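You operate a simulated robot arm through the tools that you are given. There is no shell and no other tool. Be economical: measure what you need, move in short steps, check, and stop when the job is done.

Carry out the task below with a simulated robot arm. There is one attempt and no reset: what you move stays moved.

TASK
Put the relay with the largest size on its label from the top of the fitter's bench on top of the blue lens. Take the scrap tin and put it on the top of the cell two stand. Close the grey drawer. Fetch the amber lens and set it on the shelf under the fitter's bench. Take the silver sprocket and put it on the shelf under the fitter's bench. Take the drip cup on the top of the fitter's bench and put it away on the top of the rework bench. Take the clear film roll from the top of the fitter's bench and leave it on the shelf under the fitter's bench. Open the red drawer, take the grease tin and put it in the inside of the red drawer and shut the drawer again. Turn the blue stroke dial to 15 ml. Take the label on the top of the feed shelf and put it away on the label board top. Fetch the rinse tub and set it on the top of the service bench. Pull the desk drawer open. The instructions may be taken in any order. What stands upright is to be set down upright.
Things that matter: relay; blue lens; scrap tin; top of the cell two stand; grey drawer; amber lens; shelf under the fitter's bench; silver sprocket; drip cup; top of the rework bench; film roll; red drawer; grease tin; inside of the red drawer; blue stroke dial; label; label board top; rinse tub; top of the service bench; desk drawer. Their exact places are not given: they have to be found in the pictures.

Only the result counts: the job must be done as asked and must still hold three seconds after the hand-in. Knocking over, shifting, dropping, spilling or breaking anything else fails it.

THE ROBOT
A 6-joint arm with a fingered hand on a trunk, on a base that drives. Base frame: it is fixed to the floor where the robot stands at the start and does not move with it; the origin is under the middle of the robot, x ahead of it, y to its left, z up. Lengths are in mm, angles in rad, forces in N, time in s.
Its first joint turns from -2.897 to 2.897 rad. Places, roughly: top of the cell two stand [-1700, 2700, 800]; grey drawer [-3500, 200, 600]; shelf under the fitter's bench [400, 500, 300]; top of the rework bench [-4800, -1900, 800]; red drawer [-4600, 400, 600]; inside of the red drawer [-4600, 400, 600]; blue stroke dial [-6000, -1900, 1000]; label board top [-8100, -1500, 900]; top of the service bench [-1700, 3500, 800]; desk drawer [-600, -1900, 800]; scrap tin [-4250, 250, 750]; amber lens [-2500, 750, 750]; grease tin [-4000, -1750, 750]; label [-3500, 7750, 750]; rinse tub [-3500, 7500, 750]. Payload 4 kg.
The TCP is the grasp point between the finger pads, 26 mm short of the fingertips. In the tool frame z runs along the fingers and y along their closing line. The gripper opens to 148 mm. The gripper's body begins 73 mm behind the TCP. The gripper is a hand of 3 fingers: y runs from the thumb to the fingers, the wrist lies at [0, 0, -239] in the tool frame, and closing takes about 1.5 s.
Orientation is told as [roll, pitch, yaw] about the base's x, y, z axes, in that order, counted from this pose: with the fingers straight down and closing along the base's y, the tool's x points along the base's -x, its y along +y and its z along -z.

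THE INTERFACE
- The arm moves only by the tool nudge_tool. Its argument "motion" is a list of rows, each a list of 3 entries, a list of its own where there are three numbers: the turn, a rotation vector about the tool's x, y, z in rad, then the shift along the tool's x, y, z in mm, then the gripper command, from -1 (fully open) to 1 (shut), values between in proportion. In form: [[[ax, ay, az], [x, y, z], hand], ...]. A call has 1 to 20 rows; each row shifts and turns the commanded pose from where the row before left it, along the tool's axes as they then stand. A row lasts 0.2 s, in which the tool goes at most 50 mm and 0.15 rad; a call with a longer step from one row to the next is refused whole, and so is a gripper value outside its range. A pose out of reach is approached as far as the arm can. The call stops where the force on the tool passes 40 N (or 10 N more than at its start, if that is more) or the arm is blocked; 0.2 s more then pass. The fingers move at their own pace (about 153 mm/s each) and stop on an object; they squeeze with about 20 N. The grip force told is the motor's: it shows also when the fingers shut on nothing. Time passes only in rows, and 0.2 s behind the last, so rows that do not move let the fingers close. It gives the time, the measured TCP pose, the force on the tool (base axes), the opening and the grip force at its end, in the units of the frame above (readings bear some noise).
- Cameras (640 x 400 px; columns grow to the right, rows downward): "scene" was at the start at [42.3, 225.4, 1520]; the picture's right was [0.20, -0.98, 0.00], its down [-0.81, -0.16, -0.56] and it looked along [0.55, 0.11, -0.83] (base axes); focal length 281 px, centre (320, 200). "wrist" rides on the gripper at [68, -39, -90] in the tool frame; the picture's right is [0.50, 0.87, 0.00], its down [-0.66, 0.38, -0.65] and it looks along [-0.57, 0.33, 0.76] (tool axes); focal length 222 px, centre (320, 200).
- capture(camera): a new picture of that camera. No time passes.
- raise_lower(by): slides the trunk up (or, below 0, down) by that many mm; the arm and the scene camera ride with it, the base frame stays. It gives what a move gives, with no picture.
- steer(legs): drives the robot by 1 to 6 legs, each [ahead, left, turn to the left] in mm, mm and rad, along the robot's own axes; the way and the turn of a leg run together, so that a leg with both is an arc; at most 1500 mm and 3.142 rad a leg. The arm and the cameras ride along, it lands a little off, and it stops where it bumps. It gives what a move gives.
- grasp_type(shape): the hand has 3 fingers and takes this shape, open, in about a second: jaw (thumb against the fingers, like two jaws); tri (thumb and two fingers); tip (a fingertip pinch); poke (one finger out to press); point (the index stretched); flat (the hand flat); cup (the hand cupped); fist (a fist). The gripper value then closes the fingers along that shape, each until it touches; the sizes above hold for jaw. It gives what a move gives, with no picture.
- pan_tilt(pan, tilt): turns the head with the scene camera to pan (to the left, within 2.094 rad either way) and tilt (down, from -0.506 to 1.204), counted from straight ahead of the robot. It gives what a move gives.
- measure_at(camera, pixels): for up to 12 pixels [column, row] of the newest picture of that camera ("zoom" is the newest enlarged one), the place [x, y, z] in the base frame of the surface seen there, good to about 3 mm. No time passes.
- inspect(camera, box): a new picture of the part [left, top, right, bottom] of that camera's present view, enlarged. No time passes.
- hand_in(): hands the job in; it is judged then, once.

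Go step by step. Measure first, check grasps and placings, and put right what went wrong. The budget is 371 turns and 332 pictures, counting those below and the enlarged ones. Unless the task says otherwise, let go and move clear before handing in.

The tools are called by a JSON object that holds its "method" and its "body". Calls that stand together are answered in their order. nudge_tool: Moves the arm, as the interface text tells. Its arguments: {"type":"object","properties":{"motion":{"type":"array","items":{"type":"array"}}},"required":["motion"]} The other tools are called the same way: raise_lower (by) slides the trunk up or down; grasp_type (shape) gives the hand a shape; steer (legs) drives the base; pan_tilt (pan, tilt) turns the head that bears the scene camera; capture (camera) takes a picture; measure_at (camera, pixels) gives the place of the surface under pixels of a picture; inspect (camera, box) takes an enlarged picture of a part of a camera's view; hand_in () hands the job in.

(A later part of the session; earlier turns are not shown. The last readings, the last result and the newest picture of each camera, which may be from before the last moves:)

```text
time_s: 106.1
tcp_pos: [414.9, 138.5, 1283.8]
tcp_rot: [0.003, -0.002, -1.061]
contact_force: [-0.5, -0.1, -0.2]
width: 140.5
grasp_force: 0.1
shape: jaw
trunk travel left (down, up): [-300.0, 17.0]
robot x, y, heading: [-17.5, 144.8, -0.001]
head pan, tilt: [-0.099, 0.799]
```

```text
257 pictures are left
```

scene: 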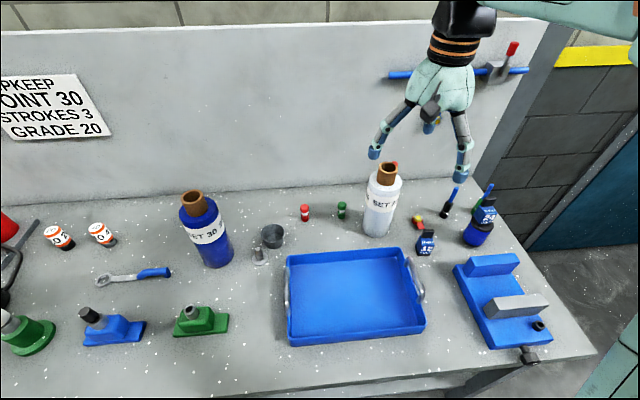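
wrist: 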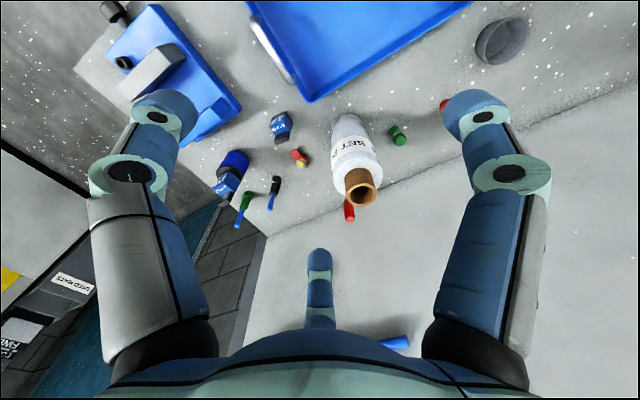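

{"method": "inspect", "body": {"camera": "wrist", "box": [310, 110, 420, 230]}}

{"method": "measure_at", "body": {"camera": "zoom", "pixels": [[200, 225], [265, 225], [235, 200], [240, 265], [150, 220], [305, 180], [170, 185], [255, 165], [210, 330], [215, 300], [225, 125]]}}

{"method": "measure_at", "body": {"camera": "scene", "pixels": [[390, 164], [447, 205], [417, 222], [489, 190], [385, 175], [366, 190], [402, 188]]}}

```text
3.33 times, centred on (365, 170) of wrist
```

zoom: 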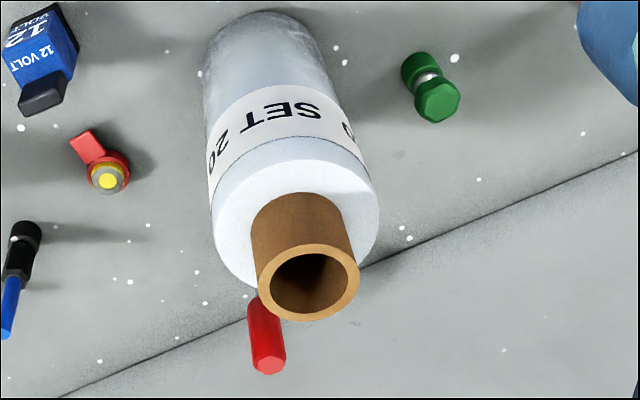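

```text
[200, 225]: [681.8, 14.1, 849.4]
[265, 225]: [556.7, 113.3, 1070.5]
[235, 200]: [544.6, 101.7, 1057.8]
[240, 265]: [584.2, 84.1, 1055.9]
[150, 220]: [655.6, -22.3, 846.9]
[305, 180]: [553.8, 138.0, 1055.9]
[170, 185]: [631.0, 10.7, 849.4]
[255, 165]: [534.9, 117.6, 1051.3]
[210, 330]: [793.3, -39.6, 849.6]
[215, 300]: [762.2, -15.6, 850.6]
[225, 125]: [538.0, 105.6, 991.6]
```

```text
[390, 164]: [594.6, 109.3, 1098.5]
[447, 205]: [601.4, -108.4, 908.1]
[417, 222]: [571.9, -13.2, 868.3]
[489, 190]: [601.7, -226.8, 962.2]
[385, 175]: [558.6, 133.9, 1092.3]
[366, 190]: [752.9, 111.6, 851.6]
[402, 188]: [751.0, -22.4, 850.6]
```

{"method": "measure_at", "body": {"camera": "zoom", "pixels": [[262, 275], [354, 275], [312, 249], [302, 314], [275, 250], [345, 300], [372, 195], [222, 185], [290, 163], [235, 275], [368, 240], [268, 350]]}}

```text
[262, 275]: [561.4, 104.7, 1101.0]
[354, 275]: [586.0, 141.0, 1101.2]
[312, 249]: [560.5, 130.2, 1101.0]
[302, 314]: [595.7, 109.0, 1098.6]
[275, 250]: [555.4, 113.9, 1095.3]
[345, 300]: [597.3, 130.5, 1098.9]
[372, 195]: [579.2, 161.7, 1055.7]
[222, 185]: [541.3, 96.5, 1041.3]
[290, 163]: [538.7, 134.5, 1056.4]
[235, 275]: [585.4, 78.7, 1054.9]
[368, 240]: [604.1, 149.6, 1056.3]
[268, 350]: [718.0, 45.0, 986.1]
```

Roll axis ≈(577,120), body radius ≈42, body top 1056, core top 1100. Go above it.

{"method": "nudge_tool", "body": {"motion": [[[0, 0, 0], [-23.7, 33.1, 0], -1], [[0, 0, 0], [-23.7, 33.1, 0], -1], [[0, 0, 0], [-23.7, 33.1, 0], -1], [[0, 0, 0], [-23.7, 33.1, 0], -1], [[0, 0, 0], [0, 0, 40], -1], [[0, 0, 0], [0, 0, 40], -1], [[0, 0, 0], [0, 0, 40], -1]]}}

{"method": "capture", "body": {"camera": "wrist"}}

{"method": "inspect", "body": {"camera": "scene", "box": [310, 110, 470, 250]}}

```text
time_s: 107.7
tcp_pos: [578.3, 120.2, 1164.2]
tcp_rot: [0.003, 0.0, -1.061]
contact_force: [-0.4, 0.2, 0.1]
width: 147.9
grasp_force: 0.1
shape: jaw
trunk travel left (down, up): [-300.0, 17.0]
robot x, y, heading: [-14.8, 145.6, 0.005]
head pan, tilt: [-0.099, 0.799]
```

```text
255 pictures are left
```

wrist: 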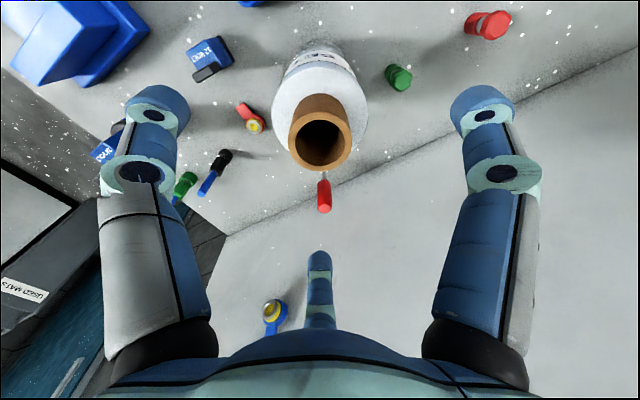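

```text
2.86 times, centred on (390, 180) of scene
```

zoom: 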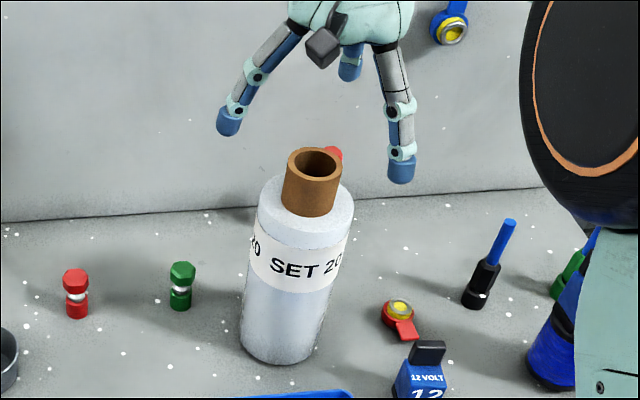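

Centred. Descend to z≈1038 and close.

{"method": "nudge_tool", "body": {"motion": [[[0, 0, 0], [1, 0, 40], -1], [[0, 0, 0], [0, 0, 40], -1], [[0, 0, 0], [0, 0, 30], -1], [[0, 0, 0], [0, 0, 15], -1], [[0, 0, 0], [0, 0, 0], -0.4], [[0, 0, 0], [0, 0, 0], -0.1], [[0, 0, 0], [0, 0, 0], 0.2], [[0, 0, 0], [0, 0, 0], 0.5], [[0, 0, 0], [0, 0, 0], 1], [[0, 0, 0], [0, 0, 0], 1], [[0, 0, 0], [0, 0, 0], 1]]}}

{"method": "inspect", "body": {"camera": "scene", "box": [310, 110, 470, 250]}}

```text
time_s: 110.1
tcp_pos: [578.4, 120.9, 1038.3]
tcp_rot: [0.002, -0.001, -1.061]
contact_force: [-2.4, 1.0, -0.7]
width: 80.0
grasp_force: 19.7
shape: jaw
trunk travel left (down, up): [-300.0, 17.0]
robot x, y, heading: [-19.2, 148.3, 0.007]
head pan, tilt: [-0.099, 0.799]
```

```text
2.86 times, centred on (390, 180) of scene
```

zoom: 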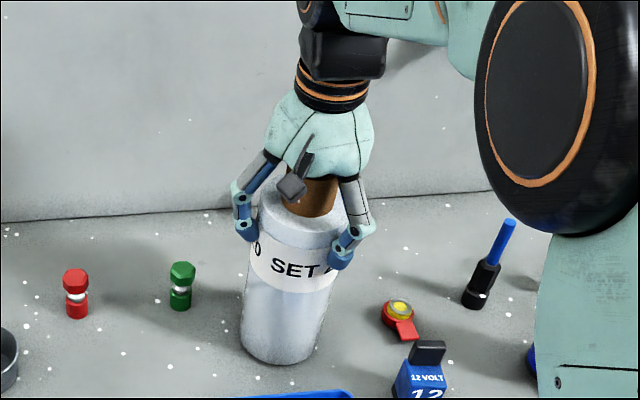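

Firm grip (80 mm). Lift and pull back, then drive back.

{"method": "nudge_tool", "body": {"motion": [[[0, 0, 0], [0, 0, -20], 1], [[0, 0, 0], [0, 0, -40], 1], [[0, 0, 0], [0, 0, -40], 1], [[0, 0, 0], [0, 0, -40], 1], [[0, 0, 0], [0, 0, -40], 1], [[0, 0, 0], [19, -34, 0], 1], [[0, 0, 0], [19, -34, 0], 1], [[0, 0, 0], [19, -34, 0], 1], [[0, 0, 0], [19, -34, 0], 1], [[0, 0, 0], [19, -34, 0], 1]]}}

{"method": "capture", "body": {"camera": "scene"}}

{"method": "steer", "body": {"legs": [[-850, 0, 0]]}}

{"method": "raise_lower", "body": {"by": -300}}

{"method": "capture", "body": {"camera": "scene"}}

```text
time_s: 112.3
tcp_pos: [380.4, 119.8, 1219.0]
tcp_rot: [0.005, -0.001, -1.061]
contact_force: [-0.1, -1.1, -8.8]
width: 79.4
grasp_force: 19.4
shape: jaw
trunk travel left (down, up): [-300.0, 17.0]
robot x, y, heading: [-14.3, 149.1, 0.002]
head pan, tilt: [-0.099, 0.799]
```

```text
252 pictures are left
```

scene: 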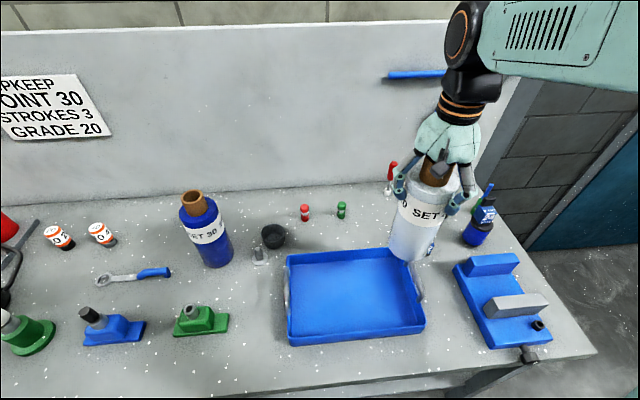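

```text
time_s: 116.8
tcp_pos: [-458.4, 117.4, 1220.0]
tcp_rot: [0.002, 0.0, -1.05]
contact_force: [-0.2, 0.3, -9.7]
width: 79.6
grasp_force: 20.1
shape: jaw
trunk travel left (down, up): [-300.0, 17.0]
robot x, y, heading: [-858.2, 137.1, 0.022]
head pan, tilt: [-0.099, 0.799]
```

```text
time_s: 119.8
tcp_pos: [-449.8, 117.1, 856.9]
tcp_rot: [-0.126, 0.072, -1.054]
contact_force: [-0.9, -0.3, -8.8]
width: 79.2
grasp_force: 20.1
shape: jaw
trunk travel left (down, up): [0.0, 317.0]
robot x, y, heading: [-856.3, 141.2, 0.016]
head pan, tilt: [-0.099, 0.799]
```

```text
251 pictures are left
```

scene: 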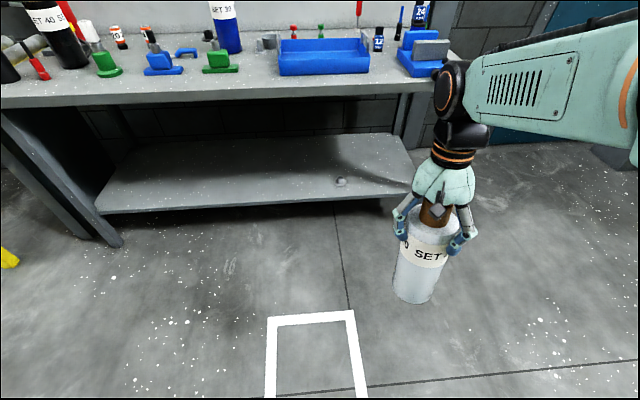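

Roll (0.9 kg) hangs upright-ish; correct tilt, stretch ahead and lower to z≈470.

{"method": "nudge_tool", "body": {"motion": [[[-0.126, -0.072, 0], [0, 0, 0], 1], [[0, 0, 0], [-11.3, 26.3, 38.7], 1], [[0, 0, 0], [-11.3, 26.3, 38.7], 1], [[0, 0, 0], [-11.3, 26.3, 38.7], 1], [[0, 0, 0], [-11.3, 26.3, 38.7], 1], [[0, 0, 0], [-11.3, 26.3, 38.7], 1], [[0, 0, 0], [-11.3, 26.3, 38.7], 1], [[0, 0, 0], [-11.3, 26.3, 38.7], 1], [[0, 0, 0], [-11.3, 26.3, 38.7], 1], [[0, 0, 0], [-11.3, 26.3, 38.7], 1], [[0, 0, 0], [-11.3, 26.3, 38.7], 1]]}}

{"method": "pan_tilt", "body": {"pan": 0.1, "tilt": 0.65}}

{"method": "capture", "body": {"camera": "scene"}}

```text
time_s: 122.2
tcp_pos: [-165.5, 149.5, 467.1]
tcp_rot: [0.0, 0.0, -1.051]
contact_force: [1.3, -0.5, -8.8]
width: 79.2
grasp_force: 20.2
shape: jaw
trunk travel left (down, up): [0.0, 317.0]
robot x, y, heading: [-859.0, 139.3, 0.015]
head pan, tilt: [-0.099, 0.799]
```

```text
time_s: 122.9
tcp_pos: [-165.7, 148.9, 468.5]
tcp_rot: [0.0, 0.0, -1.049]
contact_force: [1.0, 0.4, -9.0]
width: 78.5
grasp_force: 19.8
shape: jaw
trunk travel left (down, up): [0.0, 317.0]
robot x, y, heading: [-854.4, 138.6, 0.015]
head pan, tilt: [0.099, 0.649]
```

```text
250 pictures are left
```

scene: 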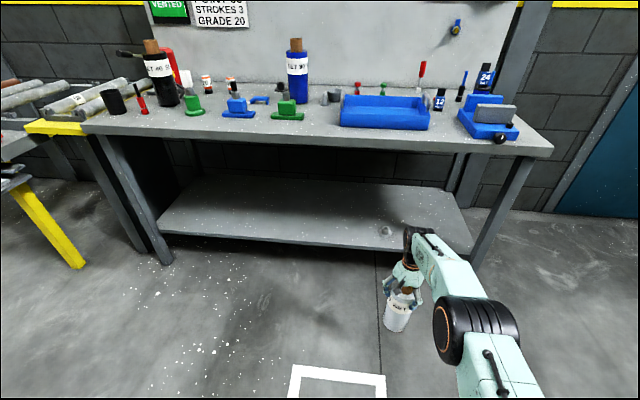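

{"method": "measure_at", "body": {"camera": "scene", "pixels": [[415, 229], [425, 240], [440, 245], [450, 262], [460, 275], [470, 295], [397, 325], [300, 136], [300, 146], [250, 232]]}}

{"method": "inspect", "body": {"camera": "scene", "box": [360, 210, 480, 340]}}

```text
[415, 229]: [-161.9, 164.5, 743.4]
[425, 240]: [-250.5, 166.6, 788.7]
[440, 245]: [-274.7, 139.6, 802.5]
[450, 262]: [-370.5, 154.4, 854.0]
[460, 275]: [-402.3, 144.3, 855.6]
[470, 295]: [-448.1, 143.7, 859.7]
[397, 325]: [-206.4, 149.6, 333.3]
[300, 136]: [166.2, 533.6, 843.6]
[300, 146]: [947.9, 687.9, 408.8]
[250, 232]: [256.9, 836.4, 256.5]
```

```text
3.08 times, centred on (420, 275) of scene
```

zoom: 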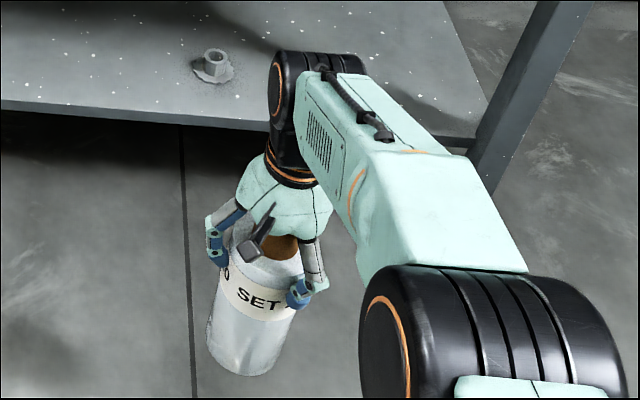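

{"method": "measure_at", "body": {"camera": "scene", "pixels": [[300, 138], [300, 139], [300, 140], [300, 141], [300, 142], [300, 143], [300, 144], [300, 145], [430, 150], [430, 152], [430, 154]]}}

```text
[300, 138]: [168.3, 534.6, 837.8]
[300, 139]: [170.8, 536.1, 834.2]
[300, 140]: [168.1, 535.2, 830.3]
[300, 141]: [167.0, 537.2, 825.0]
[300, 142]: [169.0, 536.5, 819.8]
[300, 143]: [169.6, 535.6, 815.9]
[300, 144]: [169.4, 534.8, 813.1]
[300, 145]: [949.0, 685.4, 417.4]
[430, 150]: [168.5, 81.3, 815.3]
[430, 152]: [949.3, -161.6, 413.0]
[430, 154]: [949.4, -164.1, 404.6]
```

Underside is at z≈811 and forearm at 122 mm back ≈+341; inserting at tool z≈454 leaves ~10 mm under the roll and ~16 mm above. Lower to 454 and check the roll's bottom.

{"method": "nudge_tool", "body": {"motion": [[[0, 0, 0], [0, 0, -1], 1], [[0, 0, 0], [-2, 4, 14], 1]]}}

{"method": "inspect", "body": {"camera": "scene", "box": [370, 220, 490, 340]}}

{"method": "measure_at", "body": {"camera": "zoom", "pixels": [[210, 350], [212, 365], [190, 355], [230, 360], [218, 375], [260, 110], [300, 120], [340, 140], [380, 180], [420, 190], [300, 90]]}}

```text
time_s: 123.5
tcp_pos: [-160.5, 151.5, 455.8]
tcp_rot: [0.003, -0.002, -1.05]
contact_force: [-0.3, 0.8, -7.7]
width: 78.7
grasp_force: 20.2
shape: jaw
trunk travel left (down, up): [0.0, 317.0]
robot x, y, heading: [-856.5, 138.3, 0.011]
head pan, tilt: [0.099, 0.649]
```

```text
3.33 times, centred on (430, 280) of scene
```

zoom: 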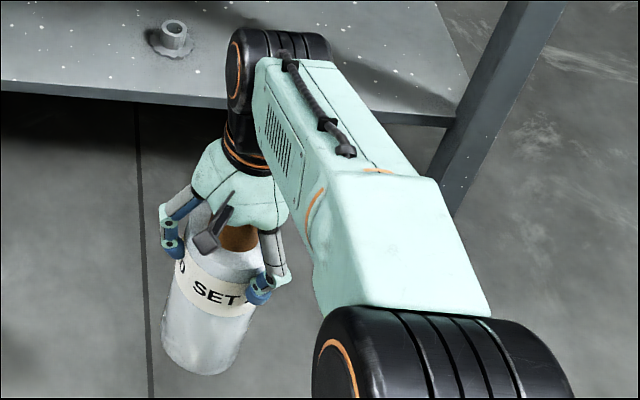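

```text
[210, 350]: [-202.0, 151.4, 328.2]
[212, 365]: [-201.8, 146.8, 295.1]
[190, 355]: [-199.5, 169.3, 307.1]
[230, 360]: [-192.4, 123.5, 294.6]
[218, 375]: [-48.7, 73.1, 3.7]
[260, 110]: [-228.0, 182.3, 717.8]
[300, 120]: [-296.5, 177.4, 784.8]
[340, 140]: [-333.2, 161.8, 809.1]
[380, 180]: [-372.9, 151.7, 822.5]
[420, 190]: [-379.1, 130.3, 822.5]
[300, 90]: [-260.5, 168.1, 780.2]
```

Forearm at the edge position ≈785, bottom of roll ≈268. Drive left 270 then ahead 330, then check.

{"method": "steer", "body": {"legs": [[0, 270, -0.011], [300, 0, 0]]}}

{"method": "capture", "body": {"camera": "scene"}}

```text
time_s: 127.0
tcp_pos: [131.0, 403.5, 454.4]
tcp_rot: [-0.001, 0.001, -1.067]
contact_force: [0.3, -0.9, -8.6]
width: 78.8
grasp_force: 19.6
shape: jaw
trunk travel left (down, up): [0.0, 317.0]
robot x, y, heading: [-563.9, 404.1, 0.001]
head pan, tilt: [0.099, 0.649]
```

```text
247 pictures are left
```

scene: 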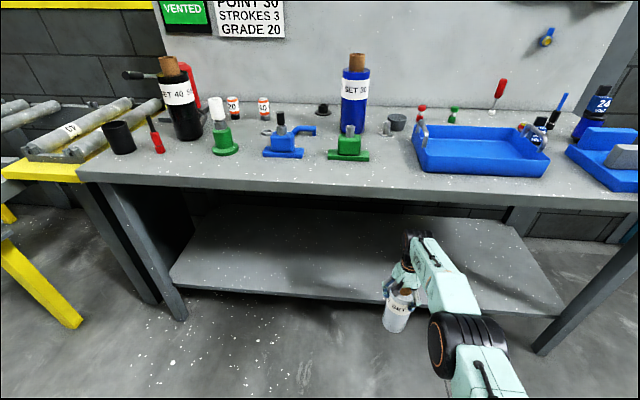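

{"method": "steer", "body": {"legs": [[100, 0, 0]]}}

{"method": "capture", "body": {"camera": "scene"}}

{"method": "inspect", "body": {"camera": "scene", "box": [360, 210, 500, 360]}}

```text
time_s: 128.2
tcp_pos: [232.3, 406.0, 455.8]
tcp_rot: [0.001, 0.0, -1.064]
contact_force: [0.2, -0.4, -9.2]
width: 78.7
grasp_force: 20.6
shape: jaw
trunk travel left (down, up): [0.0, 317.0]
robot x, y, heading: [-461.0, 401.9, -0.003]
head pan, tilt: [0.099, 0.649]
```

```text
246 pictures are left
```

scene: 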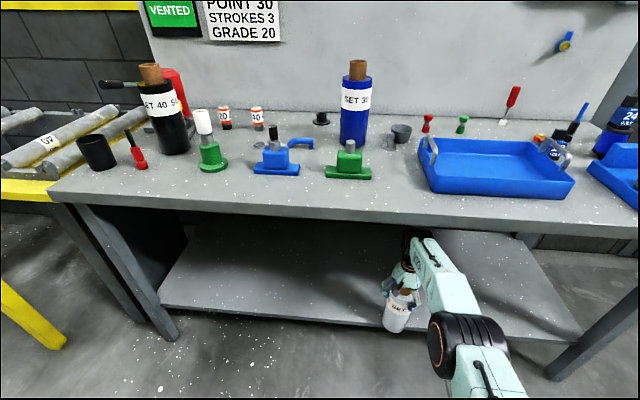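

```text
2.67 times, centred on (430, 285) of scene
```

zoom: 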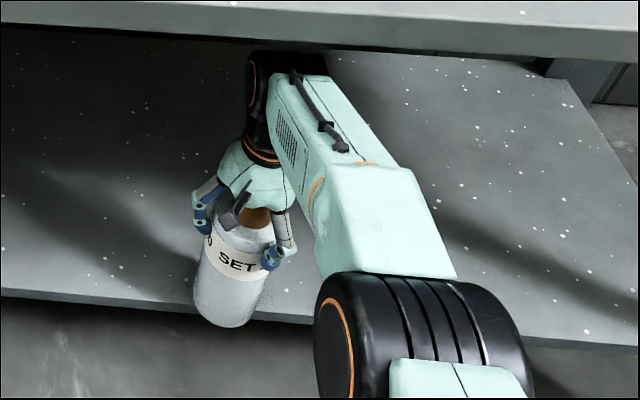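

Entering without contact. 62 mm more.

{"method": "steer", "body": {"legs": [[62, 0, 0]]}}

{"method": "inspect", "body": {"camera": "scene", "box": [360, 210, 500, 360]}}

{"method": "measure_at", "body": {"camera": "zoom", "pixels": [[100, 285], [100, 292], [290, 300], [230, 300], [300, 70], [330, 120]]}}

```text
time_s: 129.1
tcp_pos: [293.0, 405.2, 454.4]
tcp_rot: [-0.001, 0.001, -1.064]
contact_force: [-0.3, 0.5, -9.1]
width: 78.9
grasp_force: 19.9
shape: jaw
trunk travel left (down, up): [0.0, 317.0]
robot x, y, heading: [-403.1, 402.2, -0.004]
head pan, tilt: [0.099, 0.649]
```

```text
2.67 times, centred on (430, 285) of scene
```

zoom: 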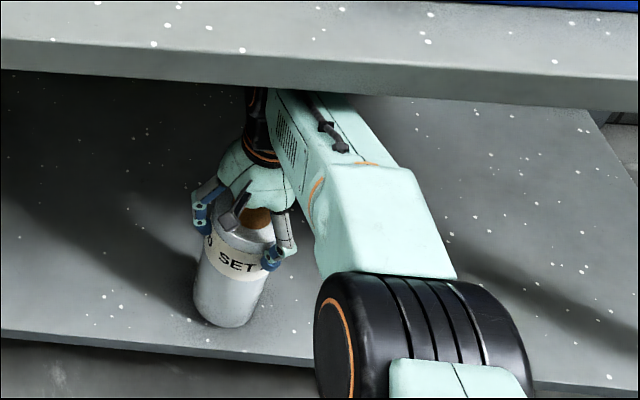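

```text
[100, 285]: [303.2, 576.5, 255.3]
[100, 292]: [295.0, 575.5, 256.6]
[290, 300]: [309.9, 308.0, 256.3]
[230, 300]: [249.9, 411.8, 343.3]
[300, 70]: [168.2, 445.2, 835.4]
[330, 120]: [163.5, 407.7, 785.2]
```

{"method": "steer", "body": {"legs": [[14, 0, 0]]}}

{"method": "nudge_tool", "body": {"motion": [[[0, 0, 0], [0, 0, 6], 1], [[0, 0, 0], [0, 0, 2], 1], [[0, 0, 0], [0, 0, 2], 1]]}}

```text
time_s: 129.9
tcp_pos: [305.8, 404.3, 454.3]
tcp_rot: [0.001, 0.001, -1.063]
contact_force: [-0.1, 0.3, -10.5]
width: 78.7
grasp_force: 20.1
shape: jaw
trunk travel left (down, up): [0.0, 317.0]
robot x, y, heading: [-387.0, 404.3, 0.001]
head pan, tilt: [0.099, 0.649]
```

```text
time_s: 130.7
tcp_pos: [304.9, 406.3, 444.3]
tcp_rot: [0.0, 0.0, -1.065]
contact_force: [-0.2, 0.7, -8.9]
width: 79.0
grasp_force: 20.1
shape: jaw
trunk travel left (down, up): [0.0, 317.0]
robot x, y, heading: [-388.8, 400.5, 0.001]
head pan, tilt: [0.099, 0.649]
```

{"method": "nudge_tool", "body": {"motion": [[[0, 0, 0], [0, 0, 1.5], 1], [[0, 0, 0], [0, 0, 1.5], 1], [[0, 0, 0], [0, 0, 0], 1]]}}

```text
time_s: 131.5
tcp_pos: [305.6, 406.1, 444.1]
tcp_rot: [0.003, -0.002, -1.065]
contact_force: [-0.7, 2.4, 3.7]
width: 78.5
grasp_force: 20.1
shape: jaw
trunk travel left (down, up): [0.0, 317.0]
robot x, y, heading: [-386.8, 400.8, 0.002]
head pan, tilt: [0.099, 0.649]
```

The roll now stands (force flipped to +3.7). Open fully, turn the hand −0.5 rad so its finger gap faces forward, then withdraw backward without lifting.

{"method": "nudge_tool", "body": {"motion": [[[0, 0, 0], [0, 0, 0], 0], [[0, 0, 0], [0, 0, 0], -0.3], [[0, 0, 0], [0, 0, 0], -0.7], [[0, 0, 0], [0, 0, 0], -1], [[0, 0, 0], [0, 0, 0], -1]]}}

{"method": "capture", "body": {"camera": "wrist"}}

{"method": "inspect", "body": {"camera": "scene", "box": [360, 210, 500, 360]}}

```text
time_s: 132.7
tcp_pos: [304.7, 405.1, 442.8]
tcp_rot: [0.002, -0.002, -1.065]
contact_force: [0.0, -0.5, 0.7]
width: 147.9
grasp_force: 0.0
shape: jaw
trunk travel left (down, up): [0.0, 317.0]
robot x, y, heading: [-392.4, 403.0, 0.001]
head pan, tilt: [0.099, 0.649]
```

```text
243 pictures are left
```

wrist: 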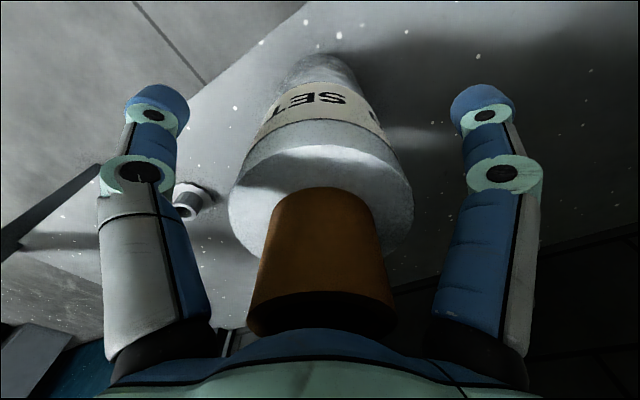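

```text
2.67 times, centred on (430, 285) of scene
```

zoom: 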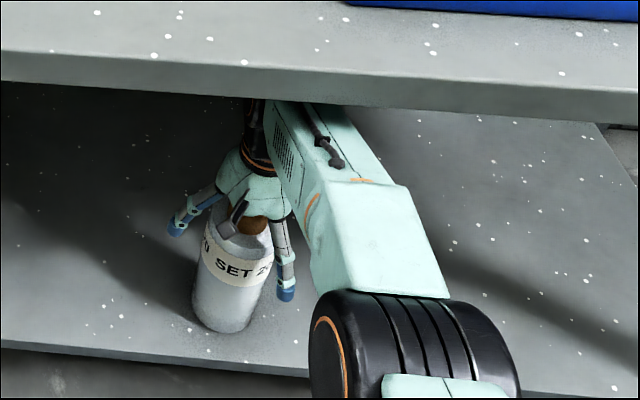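

{"method": "nudge_tool", "body": {"motion": [[[0, 0, 0], [0, 0, -8], -1], [[0, 0, 0.126], [0, 0, 0], -1], [[0, 0, 0.126], [0, 0, 0], -1], [[0, 0, 0.126], [0, 0, 0], -1], [[0, 0, 0.126], [0, 0, 0], -1]]}}

{"method": "capture", "body": {"camera": "wrist"}}

{"method": "inspect", "body": {"camera": "scene", "box": [360, 210, 500, 360]}}

```text
time_s: 133.9
tcp_pos: [305.7, 405.6, 449.9]
tcp_rot: [0.0, 0.0, -1.571]
contact_force: [-1.0, -0.5, -0.8]
width: 147.8
grasp_force: 0.1
shape: jaw
trunk travel left (down, up): [0.0, 317.0]
robot x, y, heading: [-389.5, 405.1, -0.0]
head pan, tilt: [0.099, 0.649]
```

```text
241 pictures are left
```

wrist: 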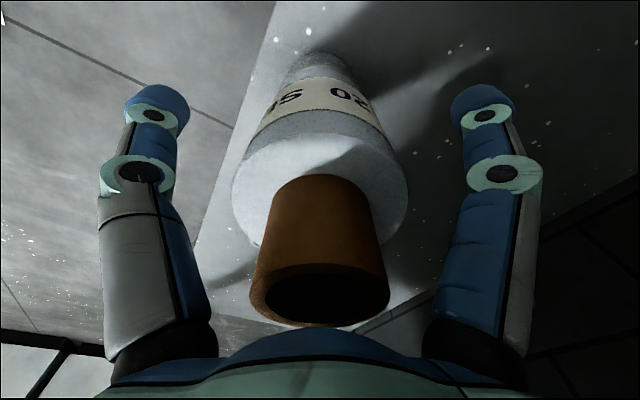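

```text
2.67 times, centred on (430, 285) of scene
```

zoom: 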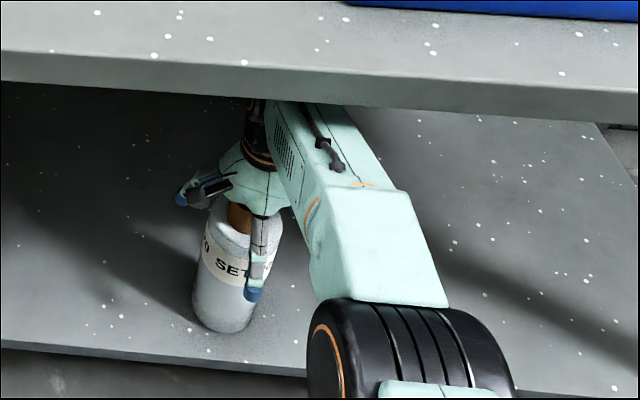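

{"method": "steer", "body": {"legs": [[-80, 0, 0]]}}

{"method": "capture", "body": {"camera": "scene"}}

{"method": "capture", "body": {"camera": "wrist"}}

```text
time_s: 134.9
tcp_pos: [225.6, 405.3, 449.2]
tcp_rot: [-0.004, 0.0, -1.568]
contact_force: [-0.4, 0.0, -0.2]
width: 148.0
grasp_force: 0.1
shape: jaw
trunk travel left (down, up): [0.0, 317.0]
robot x, y, heading: [-463.5, 404.2, 0.002]
head pan, tilt: [0.099, 0.649]
```

```text
239 pictures are left
```

scene: 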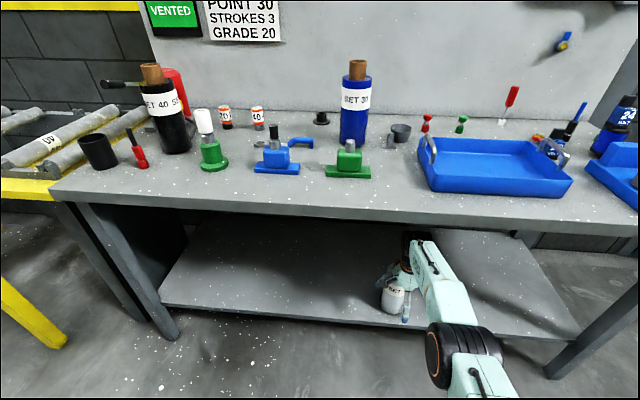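

```text
238 pictures are left
```

wrist: 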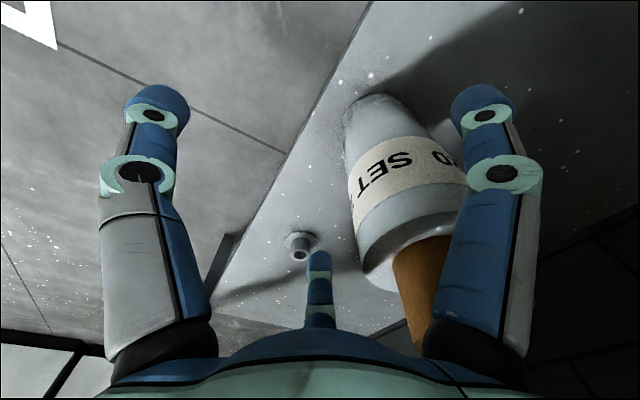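

Roll stays standing on the shelf. Back out, raise, and head for the amber lens.

{"method": "steer", "body": {"legs": [[-500, 0, 0]]}}

{"method": "raise_lower", "body": {"by": 275}}

{"method": "nudge_tool", "body": {"motion": [[[0, 0, 0], [0, -40, -25], -1], [[0, 0, 0], [0, -40, -25], -1], [[0, 0, 0], [0, -40, -25], -1], [[0, 0, 0], [0, -40, -25], -1], [[0, 0, 0], [0, -40, -25], -1], [[0, 0, 0], [0, -40, -25], -1], [[0, 0, 0], [0, -40, -25], -1], [[0, 0, 0], [0, 0, -40], -1]]}}

{"method": "pan_tilt", "body": {"pan": 0.3, "tilt": 0.5}}

{"method": "steer", "body": {"legs": [[0, 0, 2.9]]}}

{"method": "capture", "body": {"camera": "scene"}}

```text
time_s: 137.9
tcp_pos: [-269.1, 407.1, 448.9]
tcp_rot: [0.001, 0.0, -1.565]
contact_force: [0.9, 0.6, 0.5]
width: 148.0
grasp_force: 0.1
shape: jaw
trunk travel left (down, up): [0.0, 317.0]
robot x, y, heading: [-960.1, 403.0, 0.002]
head pan, tilt: [0.099, 0.649]
```

```text
time_s: 140.7
tcp_pos: [-241.7, 407.5, 806.1]
tcp_rot: [0.113, 0.0, -1.563]
contact_force: [-0.7, -0.7, 0.5]
width: 147.9
grasp_force: 0.1
shape: jaw
trunk travel left (down, up): [-275.0, 42.0]
robot x, y, heading: [-958.8, 402.4, 0.007]
head pan, tilt: [0.099, 0.649]
```

```text
time_s: 142.4
tcp_pos: [-240.2, 407.8, 908.3]
tcp_rot: [0.11, 0.0, -1.566]
contact_force: [0.0, -0.1, -0.1]
width: 147.9
grasp_force: 0.0
shape: jaw
out of reach, approached as far as the arm can: row 1, 2, 3, 4, 5, 6, 7, 8
trunk travel left (down, up): [-275.0, 42.0]
robot x, y, heading: [-962.5, 406.5, 0.001]
head pan, tilt: [0.099, 0.649]
```

```text
time_s: 143.2
tcp_pos: [-239.7, 407.3, 907.6]
tcp_rot: [0.107, 0.0, -1.566]
contact_force: [-0.4, -0.1, 0.8]
width: 147.8
grasp_force: 0.1
shape: jaw
trunk travel left (down, up): [-275.0, 42.0]
robot x, y, heading: [-962.5, 406.7, 0.005]
head pan, tilt: [0.3, 0.499]
```

```text
time_s: 150.2
tcp_pos: [-1653.0, 620.0, 906.8]
tcp_rot: [0.108, -0.001, 1.268]
contact_force: [-0.3, 1.1, -0.1]
width: 148.0
grasp_force: 0.0
shape: jaw
trunk travel left (down, up): [-275.0, 42.0]
robot x, y, heading: [-961.8, 404.9, 2.84]
head pan, tilt: [0.3, 0.499]
```

```text
237 pictures are left
```

scene: 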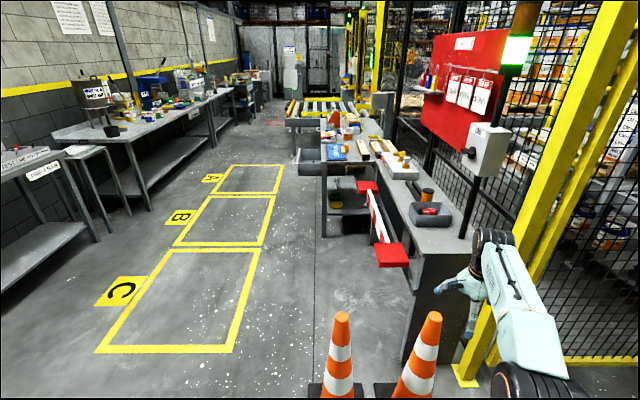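

{"method": "nudge_tool", "body": {"motion": [[[0.1, 0, 0], [0, -30, 0], -1], [[0, 0, 0], [0, -40, -20], -1], [[0, 0, 0], [0, -40, -30], -1], [[0, 0, 0], [0, -40, -30], -1], [[0, 0, 0], [0, -40, -30], -1], [[0, 0, 0], [0, -40, -30], -1], [[0, 0, 0], [0, -40, -30], -1], [[0, 0, 0], [0, -40, -30], -1]]}}

{"method": "capture", "body": {"camera": "scene"}}

{"method": "measure_at", "body": {"camera": "scene", "pixels": [[340, 360], [425, 360], [425, 195], [445, 240], [415, 280], [393, 260], [378, 215], [430, 213], [400, 160], [333, 205], [455, 390]]}}

```text
time_s: 152.0
tcp_pos: [-1611.1, 606.1, 1052.2]
tcp_rot: [0.006, 0.0, 1.266]
contact_force: [-0.1, 0.7, 0.5]
width: 147.9
grasp_force: 0.2
shape: jaw
out of reach, approached as far as the arm can: row 1, 2, 3, 4, 5, 6, 7, 8
trunk travel left (down, up): [-275.0, 42.0]
robot x, y, heading: [-963.7, 405.0, 2.838]
head pan, tilt: [0.3, 0.499]
```

```text
236 pictures are left
```

scene: 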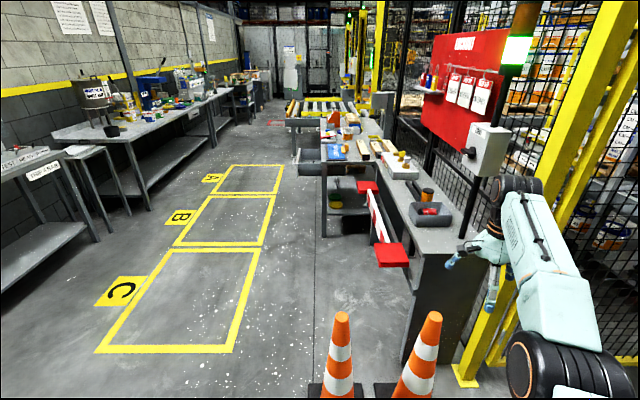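

```text
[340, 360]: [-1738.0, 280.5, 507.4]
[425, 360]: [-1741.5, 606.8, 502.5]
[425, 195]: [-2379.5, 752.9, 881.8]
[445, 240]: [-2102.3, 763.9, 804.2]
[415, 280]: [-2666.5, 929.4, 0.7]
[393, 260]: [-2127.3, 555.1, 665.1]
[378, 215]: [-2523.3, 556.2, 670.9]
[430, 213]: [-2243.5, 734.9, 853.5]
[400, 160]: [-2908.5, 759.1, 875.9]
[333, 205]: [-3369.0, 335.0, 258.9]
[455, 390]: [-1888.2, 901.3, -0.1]
```

The cones stand at (-1738,280) and (-1740,607). I retract the arm further before driving around them.

{"method": "nudge_tool", "body": {"motion": [[[0, 0, 0], [0, -40, 0], -1], [[0, 0, 0], [0, -40, 0], -1], [[0, 0, 0], [0, -40, 0], -1], [[0, 0, 0], [0, -40, 0], -1], [[0, 0, 0], [0, -40, 0], -1], [[0, 0, 0], [0, -40, 0], -1]]}}

```text
time_s: 153.4
tcp_pos: [-1608.0, 606.4, 1067.3]
tcp_rot: [0.006, 0.0, 1.268]
contact_force: [-0.4, -1.0, 0.8]
width: 148.0
grasp_force: 0.1
shape: jaw
out of reach, approached as far as the arm can: row 1, 2, 3, 4, 5, 6
trunk travel left (down, up): [-275.0, 42.0]
robot x, y, heading: [-962.7, 405.5, 2.831]
head pan, tilt: [0.3, 0.499]
```

{"method": "nudge_tool", "body": {"motion": [[[0, 0, -0.15], [0, 0, 0], -1], [[0, 0, -0.15], [0, 0, 0], -1], [[0, 0, -0.15], [0, 0, 0], -1], [[0, 0, -0.15], [0, 0, 0], -1]]}}

{"method": "capture", "body": {"camera": "scene"}}

```text
time_s: 154.4
tcp_pos: [-1611.0, 606.7, 1065.0]
tcp_rot: [0.007, -0.005, 1.871]
contact_force: [0.4, -0.3, 0.3]
width: 148.0
grasp_force: 0.1
shape: jaw
trunk travel left (down, up): [-275.0, 42.0]
robot x, y, heading: [-960.3, 403.6, 2.837]
head pan, tilt: [0.3, 0.499]
```

```text
235 pictures are left
```

scene: 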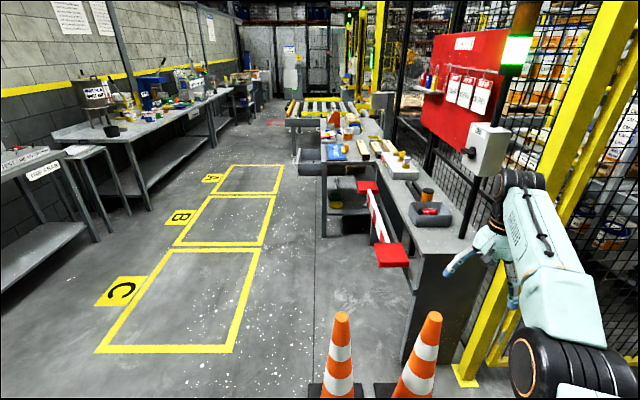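

{"method": "nudge_tool", "body": {"motion": [[[0, 0, 0], [22.7, -33, 0], -1], [[0, 0, 0], [22.7, -33, 0], -1], [[0, 0, 0], [22.7, -33, 0], -1], [[0, 0, 0], [22.7, -33, 0], -1], [[0, 0, 0], [22.7, -33, 0], -1], [[0, 0, 0], [22.7, -33, 0], -1], [[0, 0, 0], [22.7, -33, 0], -1]]}}

```text
time_s: 156.0
tcp_pos: [-1603.8, 605.2, 1081.2]
tcp_rot: [0.003, -0.005, 1.867]
contact_force: [-0.5, -0.5, -0.2]
width: 147.9
grasp_force: 0.1
shape: jaw
out of reach, approached as far as the arm can: row 1, 2, 3, 4, 5, 6, 7
trunk travel left (down, up): [-275.0, 42.0]
robot x, y, heading: [-966.3, 402.4, 2.841]
head pan, tilt: [0.3, 0.499]
```

{"method": "measure_at", "body": {"camera": "scene", "pixels": [[560, 345], [520, 345], [540, 270], [520, 200], [520, 178], [575, 300], [600, 390]]}}

{"method": "pan_tilt", "body": {"pan": -0.3, "tilt": 0.7}}

{"method": "capture", "body": {"camera": "scene"}}

```text
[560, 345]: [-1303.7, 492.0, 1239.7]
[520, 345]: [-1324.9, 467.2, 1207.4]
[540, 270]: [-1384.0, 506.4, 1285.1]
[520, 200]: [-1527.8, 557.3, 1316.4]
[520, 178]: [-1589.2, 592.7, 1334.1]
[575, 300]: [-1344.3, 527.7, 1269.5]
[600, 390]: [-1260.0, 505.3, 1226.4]
```

```text
time_s: 157.0
tcp_pos: [-1604.7, 604.1, 1080.5]
tcp_rot: [0.003, -0.006, 1.867]
contact_force: [0.6, 0.8, 0.0]
width: 148.0
grasp_force: 0.1
shape: jaw
trunk travel left (down, up): [-275.0, 42.0]
robot x, y, heading: [-962.7, 404.3, 2.833]
head pan, tilt: [-0.3, 0.7]
```

```text
234 pictures are left
```

scene: 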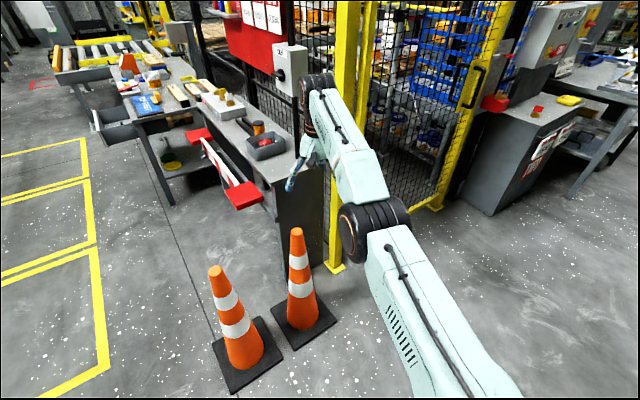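

The elbow (z≈1240) is below the wrist (z≈1334): it has flipped. I'll stretch outward while going lower to pass straight, then pull in.

{"method": "nudge_tool", "body": {"motion": [[[0, 0, 0], [-22.7, 33, 10], -1], [[0, 0, 0], [-22.7, 33, 20], -1], [[0, 0, 0], [0, 0, 40], -1], [[0, 0, 0], [0, 0, 40], -1], [[0, 0, 0], [0, 0, 40], -1], [[0, 0, 0], [0, 0, 40], -1], [[0, 0, 0], [22.7, -33, 20], -1], [[0, 0, 0], [22.7, -33, 20], -1], [[0, 0, 0], [22.7, -33, 0], -1], [[0, 0, 0], [22.7, -33, 0], -1]]}}

{"method": "capture", "body": {"camera": "scene"}}

```text
time_s: 159.2
tcp_pos: [-1629.2, 610.2, 849.1]
tcp_rot: [0.004, -0.005, 1.867]
contact_force: [-0.2, -0.9, 0.4]
width: 147.9
grasp_force: 0.2
shape: jaw
out of reach, approached as far as the arm can: row 1, 2, 3, 4, 7, 8, 9, 10
trunk travel left (down, up): [-275.0, 42.0]
robot x, y, heading: [-964.2, 407.0, 2.839]
head pan, tilt: [-0.3, 0.7]
```

```text
233 pictures are left
```

scene: 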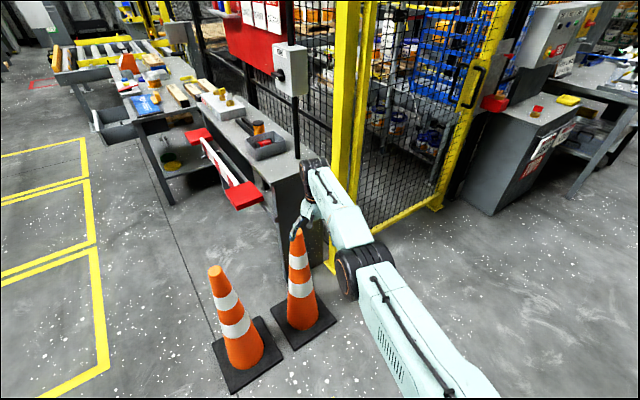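

{"method": "measure_at", "body": {"camera": "scene", "pixels": [[480, 385], [440, 340], [400, 290], [375, 250], [345, 215], [325, 170], [350, 280], [310, 165], [390, 270]]}}

{"method": "nudge_tool", "body": {"motion": [[[0, 0, 0], [10, -15, -40], -1], [[0, 0, 0], [10, -15, -40], -1], [[0, 0, 0], [10, -15, -40], -1]]}}

```text
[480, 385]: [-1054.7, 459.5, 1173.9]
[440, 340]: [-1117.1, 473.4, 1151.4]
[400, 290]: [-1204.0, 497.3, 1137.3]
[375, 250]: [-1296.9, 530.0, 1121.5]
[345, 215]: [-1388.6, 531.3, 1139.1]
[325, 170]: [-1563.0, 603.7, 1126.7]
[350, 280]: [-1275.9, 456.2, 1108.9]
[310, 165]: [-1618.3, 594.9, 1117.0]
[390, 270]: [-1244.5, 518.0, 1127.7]
```

```text
time_s: 160.0
tcp_pos: [-1623.9, 611.7, 970.5]
tcp_rot: [0.003, -0.003, 1.868]
contact_force: [0.5, -0.7, 0.0]
width: 148.1
grasp_force: 0.1
shape: jaw
out of reach, approached as far as the arm can: row 1, 2, 3
trunk travel left (down, up): [-275.0, 42.0]
robot x, y, heading: [-964.1, 403.7, 2.838]
head pan, tilt: [-0.3, 0.7]
```

The elbow is slightly below the shoulder–wrist line. I back off to be in free space and force the arm past straight downward.

{"method": "steer", "body": {"legs": [[-350, 0, 0]]}}

{"method": "nudge_tool", "body": {"motion": [[[0, 0, 0], [-27, 40, 0], -1], [[0, 0, 0], [-27, 40, 0], -1], [[0, 0, 0], [-27, 40, 0], -1], [[0, 0, 0], [0, 0, 45], -1], [[0, 0, 0], [0, 0, 45], -1], [[0, 0, 0], [0, 0, 45], -1], [[0, 0, 0], [0, 0, 45], -1], [[0, 0, 0], [0, 0, 45], -1], [[0, 0, 0], [0, 0, 45], -1], [[0, 0, 0], [0, 0, 45], -1], [[0, 0, 0], [0, 0, 45], -1], [[0, 0, 0], [0, 0, 45], -1], [[0, 0, 0], [0, 0, 45], -1]]}}

{"method": "capture", "body": {"camera": "scene"}}

```text
time_s: 162.3
tcp_pos: [-1294.6, 507.4, 970.7]
tcp_rot: [0.004, -0.004, 1.868]
contact_force: [0.2, -0.5, 0.5]
width: 148.0
grasp_force: 0.0
shape: jaw
trunk travel left (down, up): [-275.0, 42.0]
robot x, y, heading: [-635.1, 299.2, 2.834]
head pan, tilt: [-0.3, 0.7]
```

```text
time_s: 165.1
tcp_pos: [-1236.7, 489.4, 584.0]
tcp_rot: [0.004, -0.004, 1.867]
contact_force: [-0.5, -0.2, -0.3]
width: 148.0
grasp_force: 0.0
shape: jaw
out of reach, approached as far as the arm can: row 1, 2, 3, 7, 8, 9, 10, 11, 12, 13
trunk travel left (down, up): [-275.0, 42.0]
robot x, y, heading: [-636.2, 303.4, 2.839]
head pan, tilt: [-0.3, 0.7]
```

```text
232 pictures are left
```

scene: 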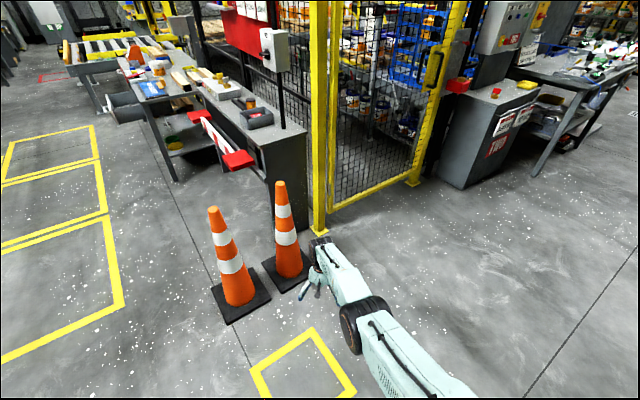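

Now try pulling inward from here with some upward motion.

{"method": "nudge_tool", "body": {"motion": [[[0, 0, 0], [22.7, -33, 0], -1], [[0, 0, 0], [22.7, -33, 0], -1], [[0, 0, 0], [22.7, -33, 0], -1], [[0, 0, 0], [22.7, -33, 0], -1]]}}

{"method": "measure_at", "body": {"camera": "scene", "pixels": [[430, 380], [400, 340], [380, 310], [360, 302], [345, 280], [320, 243]]}}

```text
time_s: 166.1
tcp_pos: [-1228.9, 486.5, 567.4]
tcp_rot: [0.002, -0.003, 1.867]
contact_force: [-0.6, -0.6, 0.5]
width: 147.6
grasp_force: 0.1
shape: jaw
out of reach, approached as far as the arm can: row 1, 2, 3, 4
trunk travel left (down, up): [-275.0, 42.0]
robot x, y, heading: [-632.3, 300.9, 2.837]
head pan, tilt: [-0.3, 0.7]
```

```text
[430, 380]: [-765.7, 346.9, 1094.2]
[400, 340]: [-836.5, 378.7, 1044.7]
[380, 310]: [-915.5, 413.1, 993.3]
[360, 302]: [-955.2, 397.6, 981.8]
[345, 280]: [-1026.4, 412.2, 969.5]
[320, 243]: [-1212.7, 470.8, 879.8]
```

I'll stretch up and outward to well above shoulder level, then come straight down so the elbow bends upward.

{"method": "nudge_tool", "body": {"motion": [[[0, 0, 0], [-15, 22, -40], -1], [[0, 0, 0], [-15, 22, -40], -1], [[0, 0, 0], [-15, 22, -40], -1], [[0, 0, 0], [-15, 22, -40], -1], [[0, 0, 0], [-10, 15, -45], -1], [[0, 0, 0], [-10, 15, -45], -1], [[0, 0, 0], [-10, 15, -45], -1], [[0, 0, 0], [-5, 7, -45], -1], [[0, 0, 0], [-5, 7, -45], -1], [[0, 0, 0], [0, 0, -48], -1], [[0, 0, 0], [0, 0, -48], -1], [[0, 0, 0], [0, 0, -48], -1], [[0, 0, 0], [0, 0, -48], -1], [[0, 0, 0], [0, 0, -48], -1], [[0, 0, 0], [0, 0, -48], -1], [[0, 0, 0], [0, 0, -48], -1]]}}

{"method": "nudge_tool", "body": {"motion": [[[0, 0, 0], [0, 0, 45], -1], [[0, 0, 0], [0, 0, 45], -1], [[0, 0, 0], [0, 0, 45], -1], [[0, 0, 0], [0, 0, 45], -1], [[0, 0, 0], [0, 0, 45], -1], [[0, 0, 0], [0, 0, 45], -1]]}}

```text
time_s: 169.5
tcp_pos: [-1204.9, 479.3, 1255.8]
tcp_rot: [0.003, -0.002, 1.868]
contact_force: [-0.3, 0.9, -0.2]
width: 147.9
grasp_force: 0.1
shape: jaw
out of reach, approached as far as the arm can: row 1, 2, 3, 4, 5, 6, 7, 8, 9, 10, 11, 12, 13, 14, 15, 16
trunk travel left (down, up): [-275.0, 42.0]
robot x, y, heading: [-630.0, 299.8, 2.833]
head pan, tilt: [-0.3, 0.7]
```

```text
time_s: 170.9
tcp_pos: [-1206.7, 478.5, 985.1]
tcp_rot: [0.004, -0.002, 1.868]
contact_force: [0.0, -0.5, -0.2]
width: 147.9
grasp_force: 0.1
shape: jaw
trunk travel left (down, up): [-275.0, 42.0]
robot x, y, heading: [-632.2, 302.4, 2.832]
head pan, tilt: [-0.3, 0.7]
```

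It descended at constant radius (reach 602), so it's bent. Test pulling inward.

{"method": "nudge_tool", "body": {"motion": [[[0, 0, 0], [22.7, -33, 0], -1], [[0, 0, 0], [22.7, -33, 0], -1], [[0, 0, 0], [22.7, -33, -20], -1], [[0, 0, 0], [22.7, -33, -20], -1], [[0, 0, 0], [22.7, -33, -20], -1]]}}

{"method": "capture", "body": {"camera": "scene"}}

```text
time_s: 172.1
tcp_pos: [-1013.1, 418.8, 1045.9]
tcp_rot: [0.005, -0.004, 1.867]
contact_force: [-0.1, -0.1, -0.2]
width: 147.8
grasp_force: 0.0
shape: jaw
trunk travel left (down, up): [-275.0, 42.0]
robot x, y, heading: [-631.7, 299.7, 2.836]
head pan, tilt: [-0.3, 0.7]
```

```text
231 pictures are left
```

scene: 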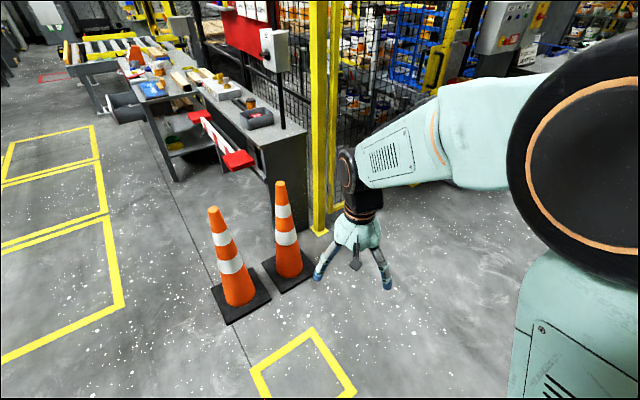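

Elbow is up again. Now drive around the cones to stand in front of the amber lens.

{"method": "steer", "body": {"legs": [[0, 0, 0.305], [0, 520, 0], [1400, 0, 0], [345, 0, 0], [0, 0, -1.571], [300, 0, 0]]}}

{"method": "pan_tilt", "body": {"pan": 0.1, "tilt": 0.7}}

{"method": "capture", "body": {"camera": "scene"}}

```text
time_s: 190.0
tcp_pos: [-2436.8, 507.9, 1045.0]
tcp_rot: [0.003, -0.003, 0.641]
contact_force: [-0.2, 0.3, -0.4]
width: 148.0
grasp_force: 0.0
shape: jaw
trunk travel left (down, up): [-275.0, 42.0]
robot x, y, heading: [-2419.4, 112.5, 1.607]
head pan, tilt: [-0.3, 0.7]
```

```text
time_s: 190.8
tcp_pos: [-2436.8, 506.9, 1045.6]
tcp_rot: [0.004, -0.004, 0.641]
contact_force: [0.4, -0.6, -0.5]
width: 148.0
grasp_force: 0.1
shape: jaw
trunk travel left (down, up): [-275.0, 42.0]
robot x, y, heading: [-2418.2, 104.9, 1.611]
head pan, tilt: [0.099, 0.7]
```

```text
230 pictures are left
```

scene: 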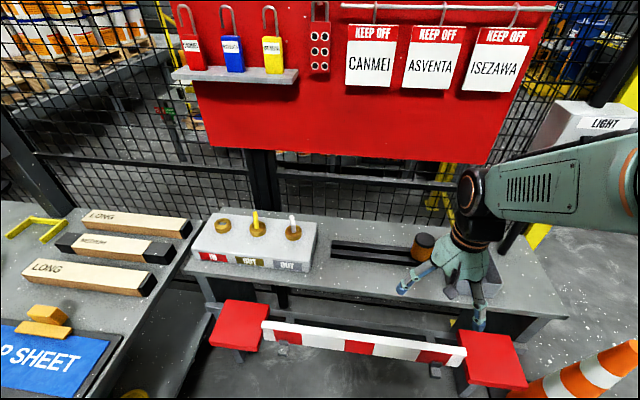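

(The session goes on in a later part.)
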